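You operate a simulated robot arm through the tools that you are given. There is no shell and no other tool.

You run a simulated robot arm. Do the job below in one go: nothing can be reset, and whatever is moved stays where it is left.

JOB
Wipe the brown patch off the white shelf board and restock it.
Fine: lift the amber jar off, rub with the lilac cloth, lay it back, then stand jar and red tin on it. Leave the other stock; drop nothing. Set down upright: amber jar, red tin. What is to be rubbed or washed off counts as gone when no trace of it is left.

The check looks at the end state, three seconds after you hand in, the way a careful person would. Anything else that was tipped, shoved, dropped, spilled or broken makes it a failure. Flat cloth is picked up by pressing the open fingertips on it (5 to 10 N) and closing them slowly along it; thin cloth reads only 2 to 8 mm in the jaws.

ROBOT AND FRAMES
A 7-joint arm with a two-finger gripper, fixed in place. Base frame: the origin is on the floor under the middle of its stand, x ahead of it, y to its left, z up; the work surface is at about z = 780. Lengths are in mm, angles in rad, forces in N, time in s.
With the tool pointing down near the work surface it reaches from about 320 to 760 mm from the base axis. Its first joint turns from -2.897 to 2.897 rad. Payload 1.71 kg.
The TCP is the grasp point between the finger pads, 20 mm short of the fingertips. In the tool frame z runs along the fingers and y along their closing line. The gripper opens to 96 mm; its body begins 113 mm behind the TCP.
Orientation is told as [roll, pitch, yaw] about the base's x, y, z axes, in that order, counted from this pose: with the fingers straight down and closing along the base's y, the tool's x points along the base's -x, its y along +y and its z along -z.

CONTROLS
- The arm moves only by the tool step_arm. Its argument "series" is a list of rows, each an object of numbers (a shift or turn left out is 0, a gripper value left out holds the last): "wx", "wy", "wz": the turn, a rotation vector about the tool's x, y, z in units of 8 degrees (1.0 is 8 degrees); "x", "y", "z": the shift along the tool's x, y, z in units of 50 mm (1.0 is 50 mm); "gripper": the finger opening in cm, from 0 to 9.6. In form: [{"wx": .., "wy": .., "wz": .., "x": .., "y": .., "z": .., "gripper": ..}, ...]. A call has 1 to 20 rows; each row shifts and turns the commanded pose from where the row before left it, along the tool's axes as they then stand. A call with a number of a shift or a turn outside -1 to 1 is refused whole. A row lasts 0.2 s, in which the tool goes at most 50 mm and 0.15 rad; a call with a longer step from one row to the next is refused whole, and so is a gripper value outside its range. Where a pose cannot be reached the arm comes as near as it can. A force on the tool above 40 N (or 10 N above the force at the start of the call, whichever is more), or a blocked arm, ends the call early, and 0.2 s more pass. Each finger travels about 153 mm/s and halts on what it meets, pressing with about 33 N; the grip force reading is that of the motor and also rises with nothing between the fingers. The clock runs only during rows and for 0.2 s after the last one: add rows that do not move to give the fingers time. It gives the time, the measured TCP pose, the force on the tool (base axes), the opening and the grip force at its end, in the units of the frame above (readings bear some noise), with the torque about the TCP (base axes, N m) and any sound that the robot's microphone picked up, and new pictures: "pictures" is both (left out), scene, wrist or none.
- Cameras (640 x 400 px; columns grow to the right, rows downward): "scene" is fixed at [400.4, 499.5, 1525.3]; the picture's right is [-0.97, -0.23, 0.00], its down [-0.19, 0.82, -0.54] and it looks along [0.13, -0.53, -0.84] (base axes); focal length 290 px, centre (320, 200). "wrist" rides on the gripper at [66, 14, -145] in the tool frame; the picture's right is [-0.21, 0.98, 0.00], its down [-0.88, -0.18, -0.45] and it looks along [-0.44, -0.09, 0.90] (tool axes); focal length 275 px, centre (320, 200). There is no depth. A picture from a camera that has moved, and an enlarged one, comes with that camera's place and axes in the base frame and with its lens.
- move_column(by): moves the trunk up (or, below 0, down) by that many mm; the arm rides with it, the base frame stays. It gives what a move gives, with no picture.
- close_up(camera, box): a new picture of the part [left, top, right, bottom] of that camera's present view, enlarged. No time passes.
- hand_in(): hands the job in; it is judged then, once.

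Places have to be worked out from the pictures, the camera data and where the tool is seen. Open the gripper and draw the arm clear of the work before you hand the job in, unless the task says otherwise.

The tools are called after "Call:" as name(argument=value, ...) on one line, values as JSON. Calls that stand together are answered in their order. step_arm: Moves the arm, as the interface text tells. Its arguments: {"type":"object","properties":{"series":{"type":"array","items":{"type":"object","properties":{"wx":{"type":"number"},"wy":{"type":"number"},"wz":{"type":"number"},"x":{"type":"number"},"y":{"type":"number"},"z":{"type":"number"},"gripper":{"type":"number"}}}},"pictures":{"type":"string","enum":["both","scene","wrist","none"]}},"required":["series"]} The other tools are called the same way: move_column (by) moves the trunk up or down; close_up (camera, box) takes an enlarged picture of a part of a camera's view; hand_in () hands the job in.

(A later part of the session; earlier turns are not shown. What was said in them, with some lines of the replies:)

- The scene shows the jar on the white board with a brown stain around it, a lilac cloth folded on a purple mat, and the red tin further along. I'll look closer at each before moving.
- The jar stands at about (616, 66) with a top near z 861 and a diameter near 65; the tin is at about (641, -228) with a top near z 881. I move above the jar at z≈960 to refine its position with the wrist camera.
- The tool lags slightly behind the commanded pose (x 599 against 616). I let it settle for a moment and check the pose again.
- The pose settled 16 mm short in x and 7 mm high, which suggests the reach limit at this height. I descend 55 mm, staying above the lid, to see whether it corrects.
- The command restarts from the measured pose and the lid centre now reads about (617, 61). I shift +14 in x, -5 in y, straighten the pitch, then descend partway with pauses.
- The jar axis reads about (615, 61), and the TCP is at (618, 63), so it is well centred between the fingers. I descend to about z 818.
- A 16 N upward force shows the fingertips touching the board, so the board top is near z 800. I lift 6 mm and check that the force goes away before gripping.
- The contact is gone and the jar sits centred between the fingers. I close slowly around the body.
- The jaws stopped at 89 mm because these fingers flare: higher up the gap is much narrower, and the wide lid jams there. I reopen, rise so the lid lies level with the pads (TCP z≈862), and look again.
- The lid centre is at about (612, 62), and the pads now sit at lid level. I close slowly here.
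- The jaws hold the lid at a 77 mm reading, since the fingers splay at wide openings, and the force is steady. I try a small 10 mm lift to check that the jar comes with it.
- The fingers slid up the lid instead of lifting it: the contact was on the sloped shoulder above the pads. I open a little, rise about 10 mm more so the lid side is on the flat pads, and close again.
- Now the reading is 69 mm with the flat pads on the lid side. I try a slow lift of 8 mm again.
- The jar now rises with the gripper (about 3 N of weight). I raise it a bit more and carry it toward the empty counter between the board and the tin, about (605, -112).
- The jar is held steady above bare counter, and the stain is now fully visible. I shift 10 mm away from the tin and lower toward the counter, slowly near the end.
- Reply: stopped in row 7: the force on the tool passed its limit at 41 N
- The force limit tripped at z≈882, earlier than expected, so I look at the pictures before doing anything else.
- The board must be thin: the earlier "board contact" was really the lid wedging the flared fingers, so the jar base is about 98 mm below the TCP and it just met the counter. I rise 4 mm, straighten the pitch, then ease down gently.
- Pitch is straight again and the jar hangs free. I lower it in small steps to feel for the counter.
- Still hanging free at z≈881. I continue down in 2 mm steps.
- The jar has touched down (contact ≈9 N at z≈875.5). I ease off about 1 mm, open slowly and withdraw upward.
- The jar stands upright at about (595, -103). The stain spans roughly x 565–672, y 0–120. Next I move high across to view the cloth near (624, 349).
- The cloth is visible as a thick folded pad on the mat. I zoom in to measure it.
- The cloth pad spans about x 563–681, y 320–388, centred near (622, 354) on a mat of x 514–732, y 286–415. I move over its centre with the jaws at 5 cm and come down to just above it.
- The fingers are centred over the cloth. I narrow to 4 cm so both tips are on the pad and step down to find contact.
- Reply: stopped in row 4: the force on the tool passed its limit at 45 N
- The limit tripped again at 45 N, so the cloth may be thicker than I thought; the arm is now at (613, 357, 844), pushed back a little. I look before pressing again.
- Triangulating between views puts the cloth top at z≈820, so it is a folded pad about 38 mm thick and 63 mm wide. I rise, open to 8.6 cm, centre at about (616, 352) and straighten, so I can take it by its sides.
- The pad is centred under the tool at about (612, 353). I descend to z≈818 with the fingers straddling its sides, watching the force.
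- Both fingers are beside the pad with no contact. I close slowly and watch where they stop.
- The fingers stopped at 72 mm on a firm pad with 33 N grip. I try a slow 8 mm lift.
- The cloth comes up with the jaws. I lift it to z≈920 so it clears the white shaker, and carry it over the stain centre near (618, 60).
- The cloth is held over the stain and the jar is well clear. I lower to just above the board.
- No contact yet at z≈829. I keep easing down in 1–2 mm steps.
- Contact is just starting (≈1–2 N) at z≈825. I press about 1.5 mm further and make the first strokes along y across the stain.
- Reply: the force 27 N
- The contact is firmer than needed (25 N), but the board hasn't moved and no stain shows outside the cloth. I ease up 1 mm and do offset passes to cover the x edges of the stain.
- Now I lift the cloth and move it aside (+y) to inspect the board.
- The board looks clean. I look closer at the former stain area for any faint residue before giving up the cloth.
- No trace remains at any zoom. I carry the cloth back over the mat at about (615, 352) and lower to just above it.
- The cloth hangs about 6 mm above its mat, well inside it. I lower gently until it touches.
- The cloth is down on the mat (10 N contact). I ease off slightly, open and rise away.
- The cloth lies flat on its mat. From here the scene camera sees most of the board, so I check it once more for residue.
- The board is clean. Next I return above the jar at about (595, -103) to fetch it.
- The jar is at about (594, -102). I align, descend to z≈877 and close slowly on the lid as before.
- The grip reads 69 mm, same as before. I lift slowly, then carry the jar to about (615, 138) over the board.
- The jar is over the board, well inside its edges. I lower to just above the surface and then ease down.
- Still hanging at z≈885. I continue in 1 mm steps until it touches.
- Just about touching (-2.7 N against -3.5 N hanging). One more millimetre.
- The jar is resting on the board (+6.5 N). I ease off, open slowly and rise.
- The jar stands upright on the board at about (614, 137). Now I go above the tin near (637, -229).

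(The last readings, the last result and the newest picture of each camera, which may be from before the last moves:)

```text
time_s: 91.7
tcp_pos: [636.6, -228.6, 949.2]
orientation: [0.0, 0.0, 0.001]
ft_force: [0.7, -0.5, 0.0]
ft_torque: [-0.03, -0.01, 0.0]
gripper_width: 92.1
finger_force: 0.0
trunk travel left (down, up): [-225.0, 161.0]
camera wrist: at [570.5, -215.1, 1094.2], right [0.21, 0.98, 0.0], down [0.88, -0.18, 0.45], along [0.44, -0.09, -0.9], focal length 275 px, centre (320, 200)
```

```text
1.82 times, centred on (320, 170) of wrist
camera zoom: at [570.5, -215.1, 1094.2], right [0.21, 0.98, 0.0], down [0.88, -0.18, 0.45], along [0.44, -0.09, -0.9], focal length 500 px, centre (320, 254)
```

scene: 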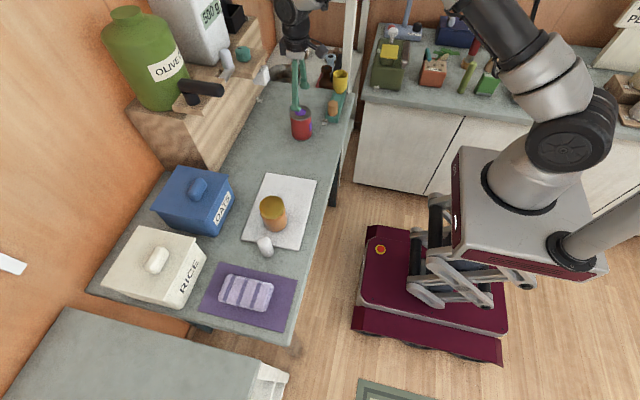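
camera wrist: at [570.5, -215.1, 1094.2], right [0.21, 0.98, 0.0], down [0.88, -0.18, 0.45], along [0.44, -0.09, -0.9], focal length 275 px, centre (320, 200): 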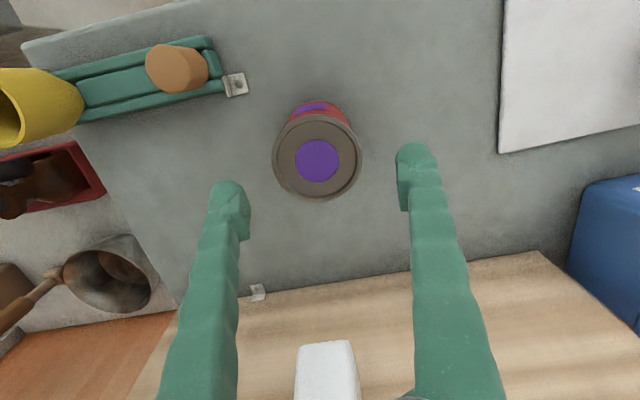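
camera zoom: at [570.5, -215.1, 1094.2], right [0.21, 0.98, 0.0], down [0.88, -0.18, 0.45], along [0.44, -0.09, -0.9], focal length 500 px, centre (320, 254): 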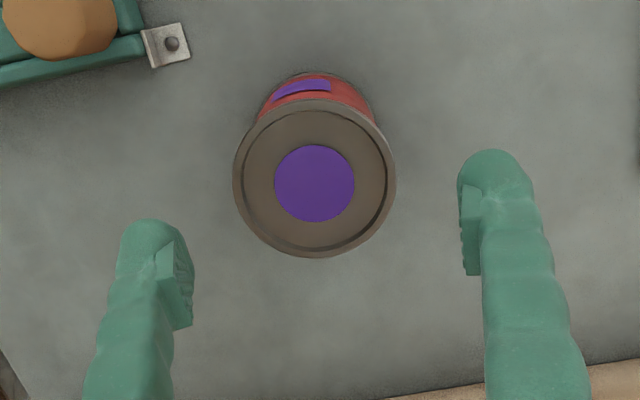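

The tin's centre is at about (638, -232) with a diameter near 71. I align, open to 9.5 cm and descend to z≈884.

Call:
step_arm(series=[{"y": -0.06, "x": -0.02, "gripper": 9.5}, {"z": 0.3}, {"z": 0.3}, {"z": 0.3}, {"z": 0.2}, {"z": 0.12}, {"z": 0.06}, {}, {}], pictures="both")

Call:
close_up(camera="wrist", box=[180, 60, 460, 280])

Call:
close_up(camera="scene", box=[260, 70, 350, 160])

```text
time_s: 93.7
tcp_pos: [636.6, -232.4, 884.9]
orientation: [-0.001, -0.001, 0.0]
ft_force: [-0.8, -0.8, 0.1]
ft_torque: [0.02, -0.01, 0.0]
gripper_width: 95.1
finger_force: 0.0
trunk travel left (down, up): [-225.0, 161.0]
camera wrist: at [572.4, -218.2, 1030.2], right [0.21, 0.98, 0.0], down [0.88, -0.18, 0.45], along [0.44, -0.09, -0.9], focal length 275 px, centre (320, 200)
```

scene: 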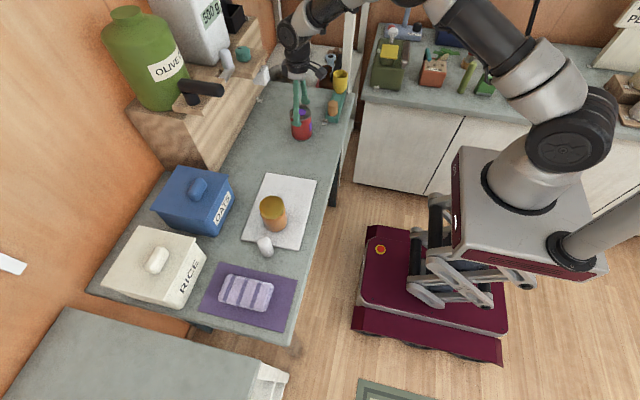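
wrist: 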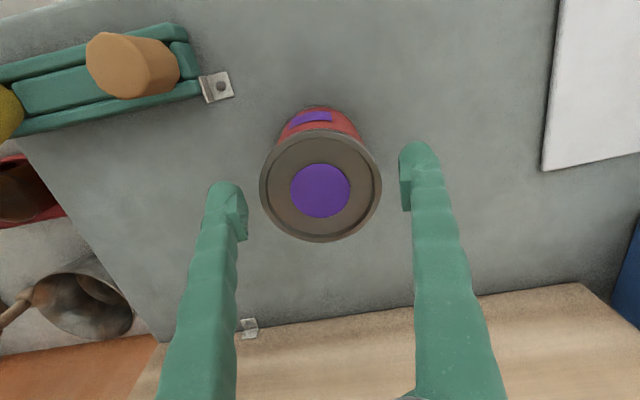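

```text
1.82 times, centred on (320, 170) of wrist
camera zoom: at [572.4, -218.2, 1030.2], right [0.21, 0.98, 0.0], down [0.88, -0.18, 0.45], along [0.44, -0.09, -0.9], focal length 500 px, centre (320, 254)
```

zoom: 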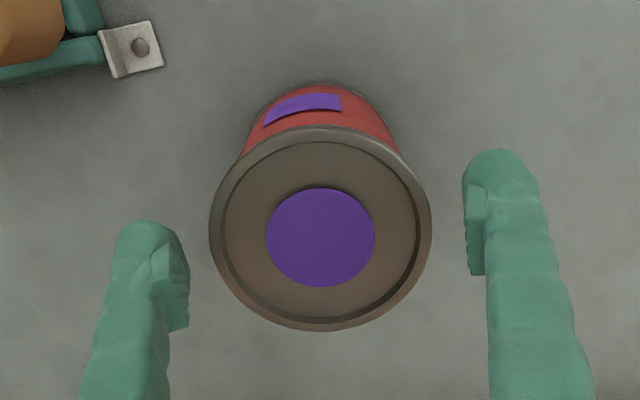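

```text
4.44 times, centred on (305, 115) of scene
camera zoom: at [400.4, 499.5, 1525.3], right [-0.97, -0.23, 0.0], down [-0.19, 0.82, -0.54], along [0.13, -0.53, -0.84], focal length 1286 px, centre (387, 578)
```

zoom: 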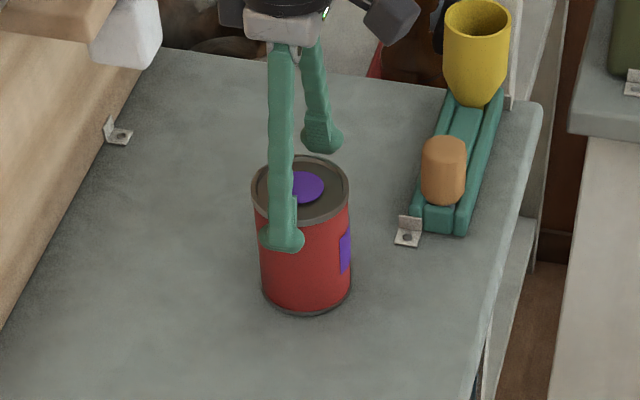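

The tin is centred between the fingers with its top near z 883, just below the TCP, so the flat pads meet the rim area. I close slowly.

Call:
step_arm(series=[{"gripper": 9.0}, {"gripper": 8.6}, {"gripper": 8.3}, {"gripper": 8.0}, {"gripper": 7.7}, {"gripper": 7.4}, {"gripper": 7.1}, {"gripper": 6.8}, {"gripper": 6.4}, {"gripper": 6.0}, {"gripper": 5.0}, {}], pictures="wrist")

```text
time_s: 96.3
tcp_pos: [638.1, -231.5, 884.8]
orientation: [0.001, -0.003, -0.001]
ft_force: [0.3, -1.9, 1.3]
ft_torque: [-0.07, 0.02, 0.0]
gripper_width: 73.0
finger_force: 33.2
trunk travel left (down, up): [-225.0, 161.0]
camera wrist: at [572.3, -218.4, 1030.3], right [0.21, 0.98, 0.0], down [0.88, -0.18, 0.45], along [0.44, -0.09, -0.9], focal length 275 px, centre (320, 200)
```

wrist: 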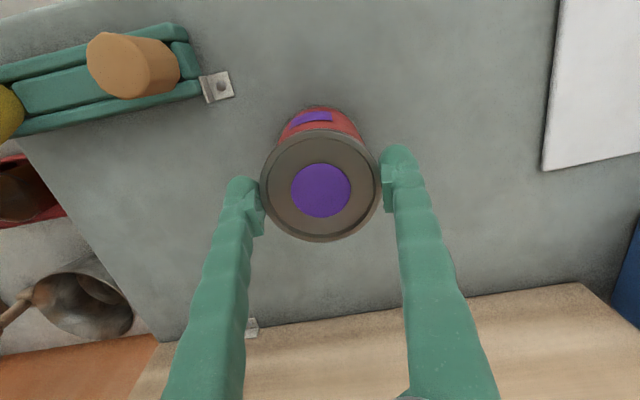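

The tin is gripped at 73 mm with 33 N. I try a slow 8 mm lift and check it follows.

Call:
step_arm(series=[{"gripper": 4.0}, {"z": -0.04}, {"z": -0.04}, {"z": -0.04}, {"z": -0.04}, {}], pictures="wrist")

Call:
close_up(camera="scene", box=[260, 70, 350, 160])

```text
time_s: 97.7
tcp_pos: [638.7, -232.4, 892.3]
orientation: [0.0, 0.0, 0.0]
ft_force: [-1.7, 0.2, -4.0]
ft_torque: [0.01, 0.01, -0.01]
gripper_width: 72.9
finger_force: 33.5
trunk travel left (down, up): [-225.0, 161.0]
camera wrist: at [573.0, -218.0, 1038.0], right [0.21, 0.98, 0.0], down [0.88, -0.18, 0.45], along [0.44, -0.09, -0.9], focal length 275 px, centre (320, 200)
```

wrist: 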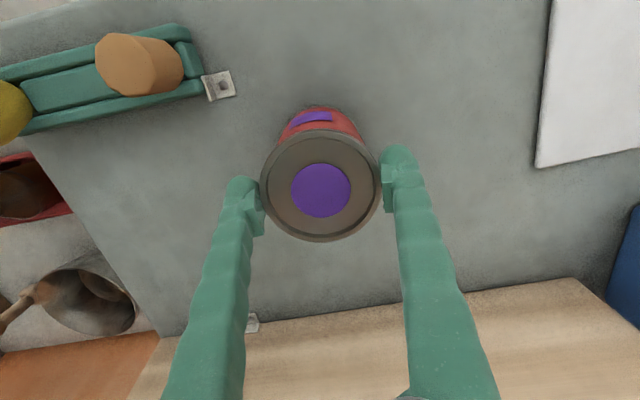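

```text
4.44 times, centred on (305, 115) of scene
camera zoom: at [400.4, 499.5, 1525.3], right [-0.97, -0.23, 0.0], down [-0.19, 0.82, -0.54], along [0.13, -0.53, -0.84], focal length 1286 px, centre (387, 578)
```

zoom: 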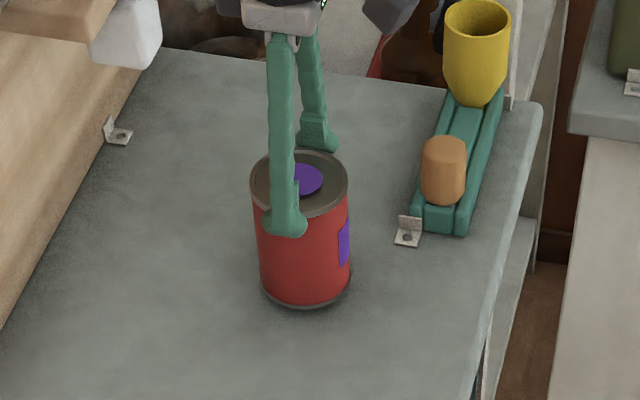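

The tin follows (about 4 N). I raise it to z≈927 and carry it to about (618, 18) on the board.

Call:
step_arm(series=[{"z": -0.15}, {"z": -0.3}, {"z": -0.25}, {"y": 0.2}, {"y": 0.4, "x": 0.05}, {"y": 0.55, "x": 0.07}, {"y": 0.6, "x": 0.07}, {"y": 0.6, "x": 0.07}, {"y": 0.6, "x": 0.07}, {"y": 0.6, "x": 0.07}, {"y": 0.55}, {"y": 0.45}, {"y": 0.3}, {"y": 0.15}, {}, {}], pictures="both")

```text
time_s: 101.1
tcp_pos: [617.1, 18.5, 927.2]
orientation: [-0.001, -0.003, -0.001]
ft_force: [-0.7, 0.5, -4.1]
ft_torque: [0.0, 0.0, -0.02]
gripper_width: 72.7
finger_force: 33.1
trunk travel left (down, up): [-225.0, 161.0]
camera wrist: at [551.7, 32.1, 1073.1], right [0.21, 0.98, 0.0], down [0.88, -0.18, 0.45], along [0.44, -0.09, -0.9], focal length 275 px, centre (320, 200)
```

scene: 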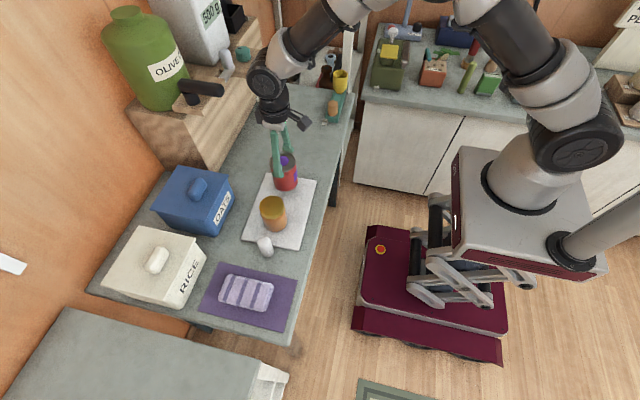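
wrist: 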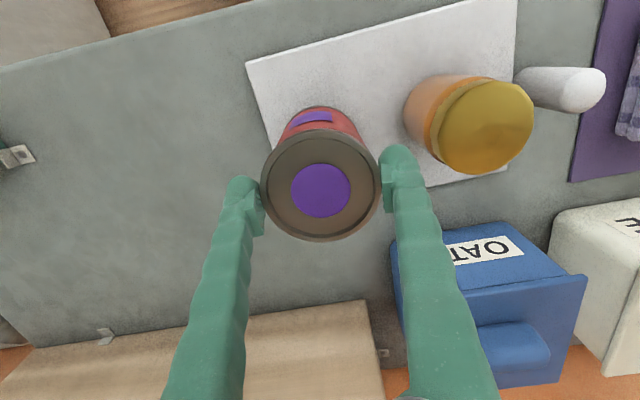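

The tin is above the left part of the board, clear of the jar. I lower to just above contact (expected near z 892).

Call:
step_arm(series=[{"z": 0.15}, {"z": 0.2}, {"z": 0.15}, {"z": 0.08}, {}, {}], pictures="none")

Call:
step_arm(series=[{"z": 0.03}, {"z": 0.02}, {}, {}], pictures="none")

```text
time_s: 102.5
tcp_pos: [616.4, 19.0, 898.5]
orientation: [0.0, -0.002, 0.001]
ft_force: [-0.1, -0.4, -4.0]
ft_torque: [0.01, -0.01, 0.02]
gripper_width: 72.7
finger_force: 32.9
trunk travel left (down, up): [-225.0, 161.0]
```

```text
time_s: 103.5
tcp_pos: [617.7, 18.6, 897.6]
orientation: [-0.001, -0.002, 0.0]
ft_force: [-0.1, -0.3, -4.0]
ft_torque: [-0.03, 0.01, 0.01]
gripper_width: 72.5
finger_force: 33.2
trunk travel left (down, up): [-225.0, 161.0]
```

Still hanging at about z 896–897. I continue down in small steps.

Call:
step_arm(series=[{"z": 0.03}, {"z": 0.02}, {}, {}], pictures="none")

Call:
step_arm(series=[{"z": 0.02}, {}, {}], pictures="none")

```text
time_s: 104.5
tcp_pos: [617.7, 18.1, 894.3]
orientation: [0.0, -0.003, 0.0]
ft_force: [-0.7, 0.3, -3.3]
ft_torque: [0.02, -0.02, 0.03]
gripper_width: 72.6
finger_force: 33.3
trunk travel left (down, up): [-225.0, 161.0]
```

```text
time_s: 105.3
tcp_pos: [617.1, 18.5, 892.9]
orientation: [0.0, 0.0, -0.001]
ft_force: [0.6, 1.3, -2.4]
ft_torque: [0.0, 0.01, -0.01]
gripper_width: 72.8
finger_force: 33.6
trunk travel left (down, up): [-225.0, 161.0]
```

The weight reading is starting to drop (-2.4 N), so contact is near. One more millimetre.

Call:
step_arm(series=[{"z": 0.02}, {}, {}], pictures="none")

```text
time_s: 106.1
tcp_pos: [618.1, 18.7, 892.5]
orientation: [0.0, -0.003, 0.0]
ft_force: [-0.5, 0.9, 10.3]
ft_torque: [0.09, 0.34, 0.02]
gripper_width: 72.7
finger_force: 32.8
trunk travel left (down, up): [-225.0, 161.0]
```

The tin rests on the board (+10 N). I ease off, open just enough to clear it, and rise.

Call:
step_arm(series=[{"z": -0.015}, {"gripper": 7.4}, {"gripper": 7.7}, {"gripper": 8.1}, {"gripper": 8.6}, {"gripper": 9.0}, {}, {"z": -0.1}, {"z": -0.3}, {"z": -0.5}, {"z": -0.4}, {}], pictures="both")

Call:
close_up(camera="scene", box=[220, 140, 340, 270])

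```text
time_s: 108.7
tcp_pos: [617.2, 17.4, 958.6]
orientation: [0.001, -0.003, -0.002]
ft_force: [0.4, -0.3, -0.4]
ft_torque: [0.0, 0.0, -0.02]
gripper_width: 90.0
finger_force: 0.1
trunk travel left (down, up): [-225.0, 161.0]
camera wrist: at [552.3, 30.5, 1103.7], right [0.21, 0.98, 0.0], down [0.88, -0.18, 0.45], along [0.44, -0.09, -0.9], focal length 275 px, centre (320, 200)
```

scene: 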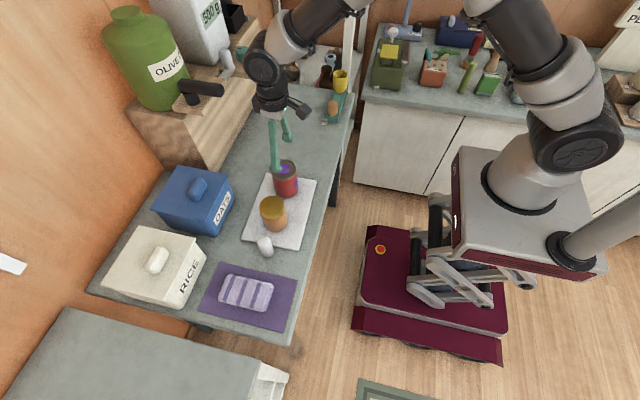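
wrist: 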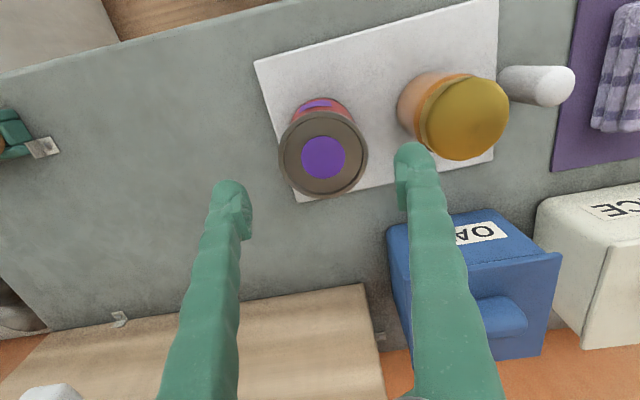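

```text
3.08 times, centred on (280, 205) of scene
camera zoom: at [400.4, 499.5, 1525.3], right [-0.97, -0.23, 0.0], down [-0.19, 0.82, -0.54], along [0.13, -0.53, -0.84], focal length 891 px, centre (443, 185)
```

zoom: 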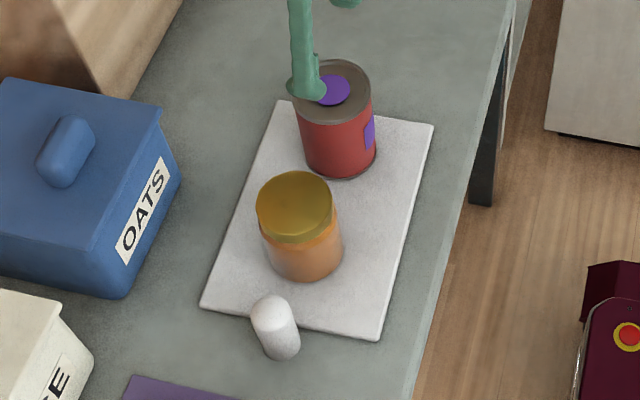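

Both jar and tin stand upright on the clean board. I draw the arm up and away toward its starting place and take a last look.

Call:
step_arm(series=[{"z": -0.5, "x": 0.1}, {"z": -0.5, "x": 0.15}, {"y": -0.5, "x": 0.2, "z": -0.3}, {"y": -0.6, "x": 0.2, "z": -0.3}, {"y": -0.7, "x": 0.2, "z": -0.2}, {"y": -0.7, "x": 0.2}, {"y": -0.5}, {"y": -0.3}, {}, {}], pictures="both")

Call:
close_up(camera="scene", box=[180, 140, 340, 340])

Call:
close_up(camera="wrist", box=[380, 20, 640, 220])

```text
time_s: 110.9
tcp_pos: [564.6, -147.1, 1045.7]
orientation: [-0.001, -0.001, -0.001]
ft_force: [-1.1, -0.3, -1.1]
ft_torque: [-0.03, -0.02, 0.01]
gripper_width: 89.9
finger_force: 0.1
trunk travel left (down, up): [-225.0, 161.0]
camera wrist: at [499.1, -132.7, 1193.3], right [0.21, 0.98, 0.0], down [0.88, -0.18, 0.45], along [0.44, -0.09, -0.9], focal length 275 px, centre (320, 200)
```

scene: 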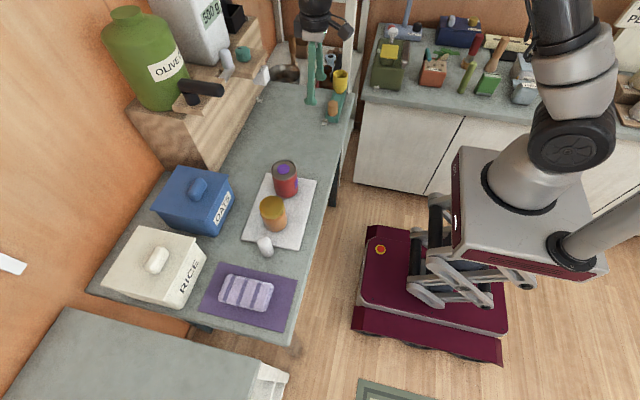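
wrist: 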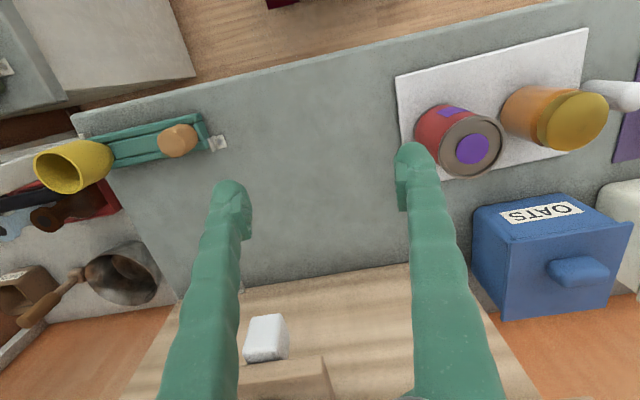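

```text
2.00 times, centred on (260, 240) of scene
camera zoom: at [400.4, 499.5, 1525.3], right [-0.97, -0.23, 0.0], down [-0.19, 0.82, -0.54], along [0.13, -0.53, -0.84], focal length 579 px, centre (440, 120)
```

zoom: 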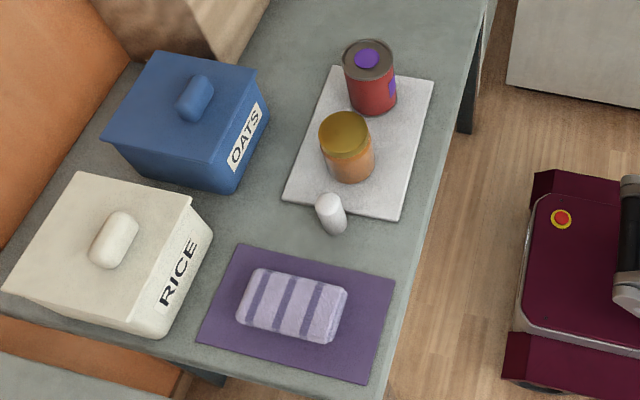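

```text
2.00 times, centred on (510, 120) of wrist
camera zoom: at [499.1, -132.7, 1193.3], right [0.21, 0.98, 0.0], down [0.88, -0.18, 0.45], along [0.44, -0.09, -0.9], focal length 551 px, centre (-60, 360)
```

zoom: 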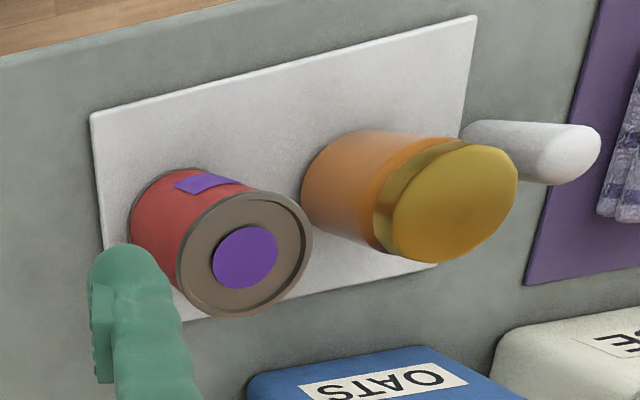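

The board is clean, the jar and tin stand upright on it, the cloth lies flat on its mat, and everything else is where it was. The gripper is open and clear, so I hand in.

Call:
hand_in()

```text
The job is handed in.
```

The brown patch is wiped off the white shelf board, and the amber jar and red tin now stand upright on it. I handed the job in; the final check's result was not shown to me.

- **Board:** I checked it at high zoom from both cameras after wiping and saw no trace of the patch. It did not shift while I rubbed.
- **Cloth:** the lilac cloth is back flat on its purple mat.
- **Other stock:** nothing else moved, as far as the last pictures show. Nothing was dropped.
- **Force stops:** twice during the job the arm pressed harder than intended and stopped on its force limit. It was once when setting the jar down on the counter (41 N) and once when first touching the cloth (45 N). I saw no damage from either.

The gripper is open and the arm is drawn back near its starting place.
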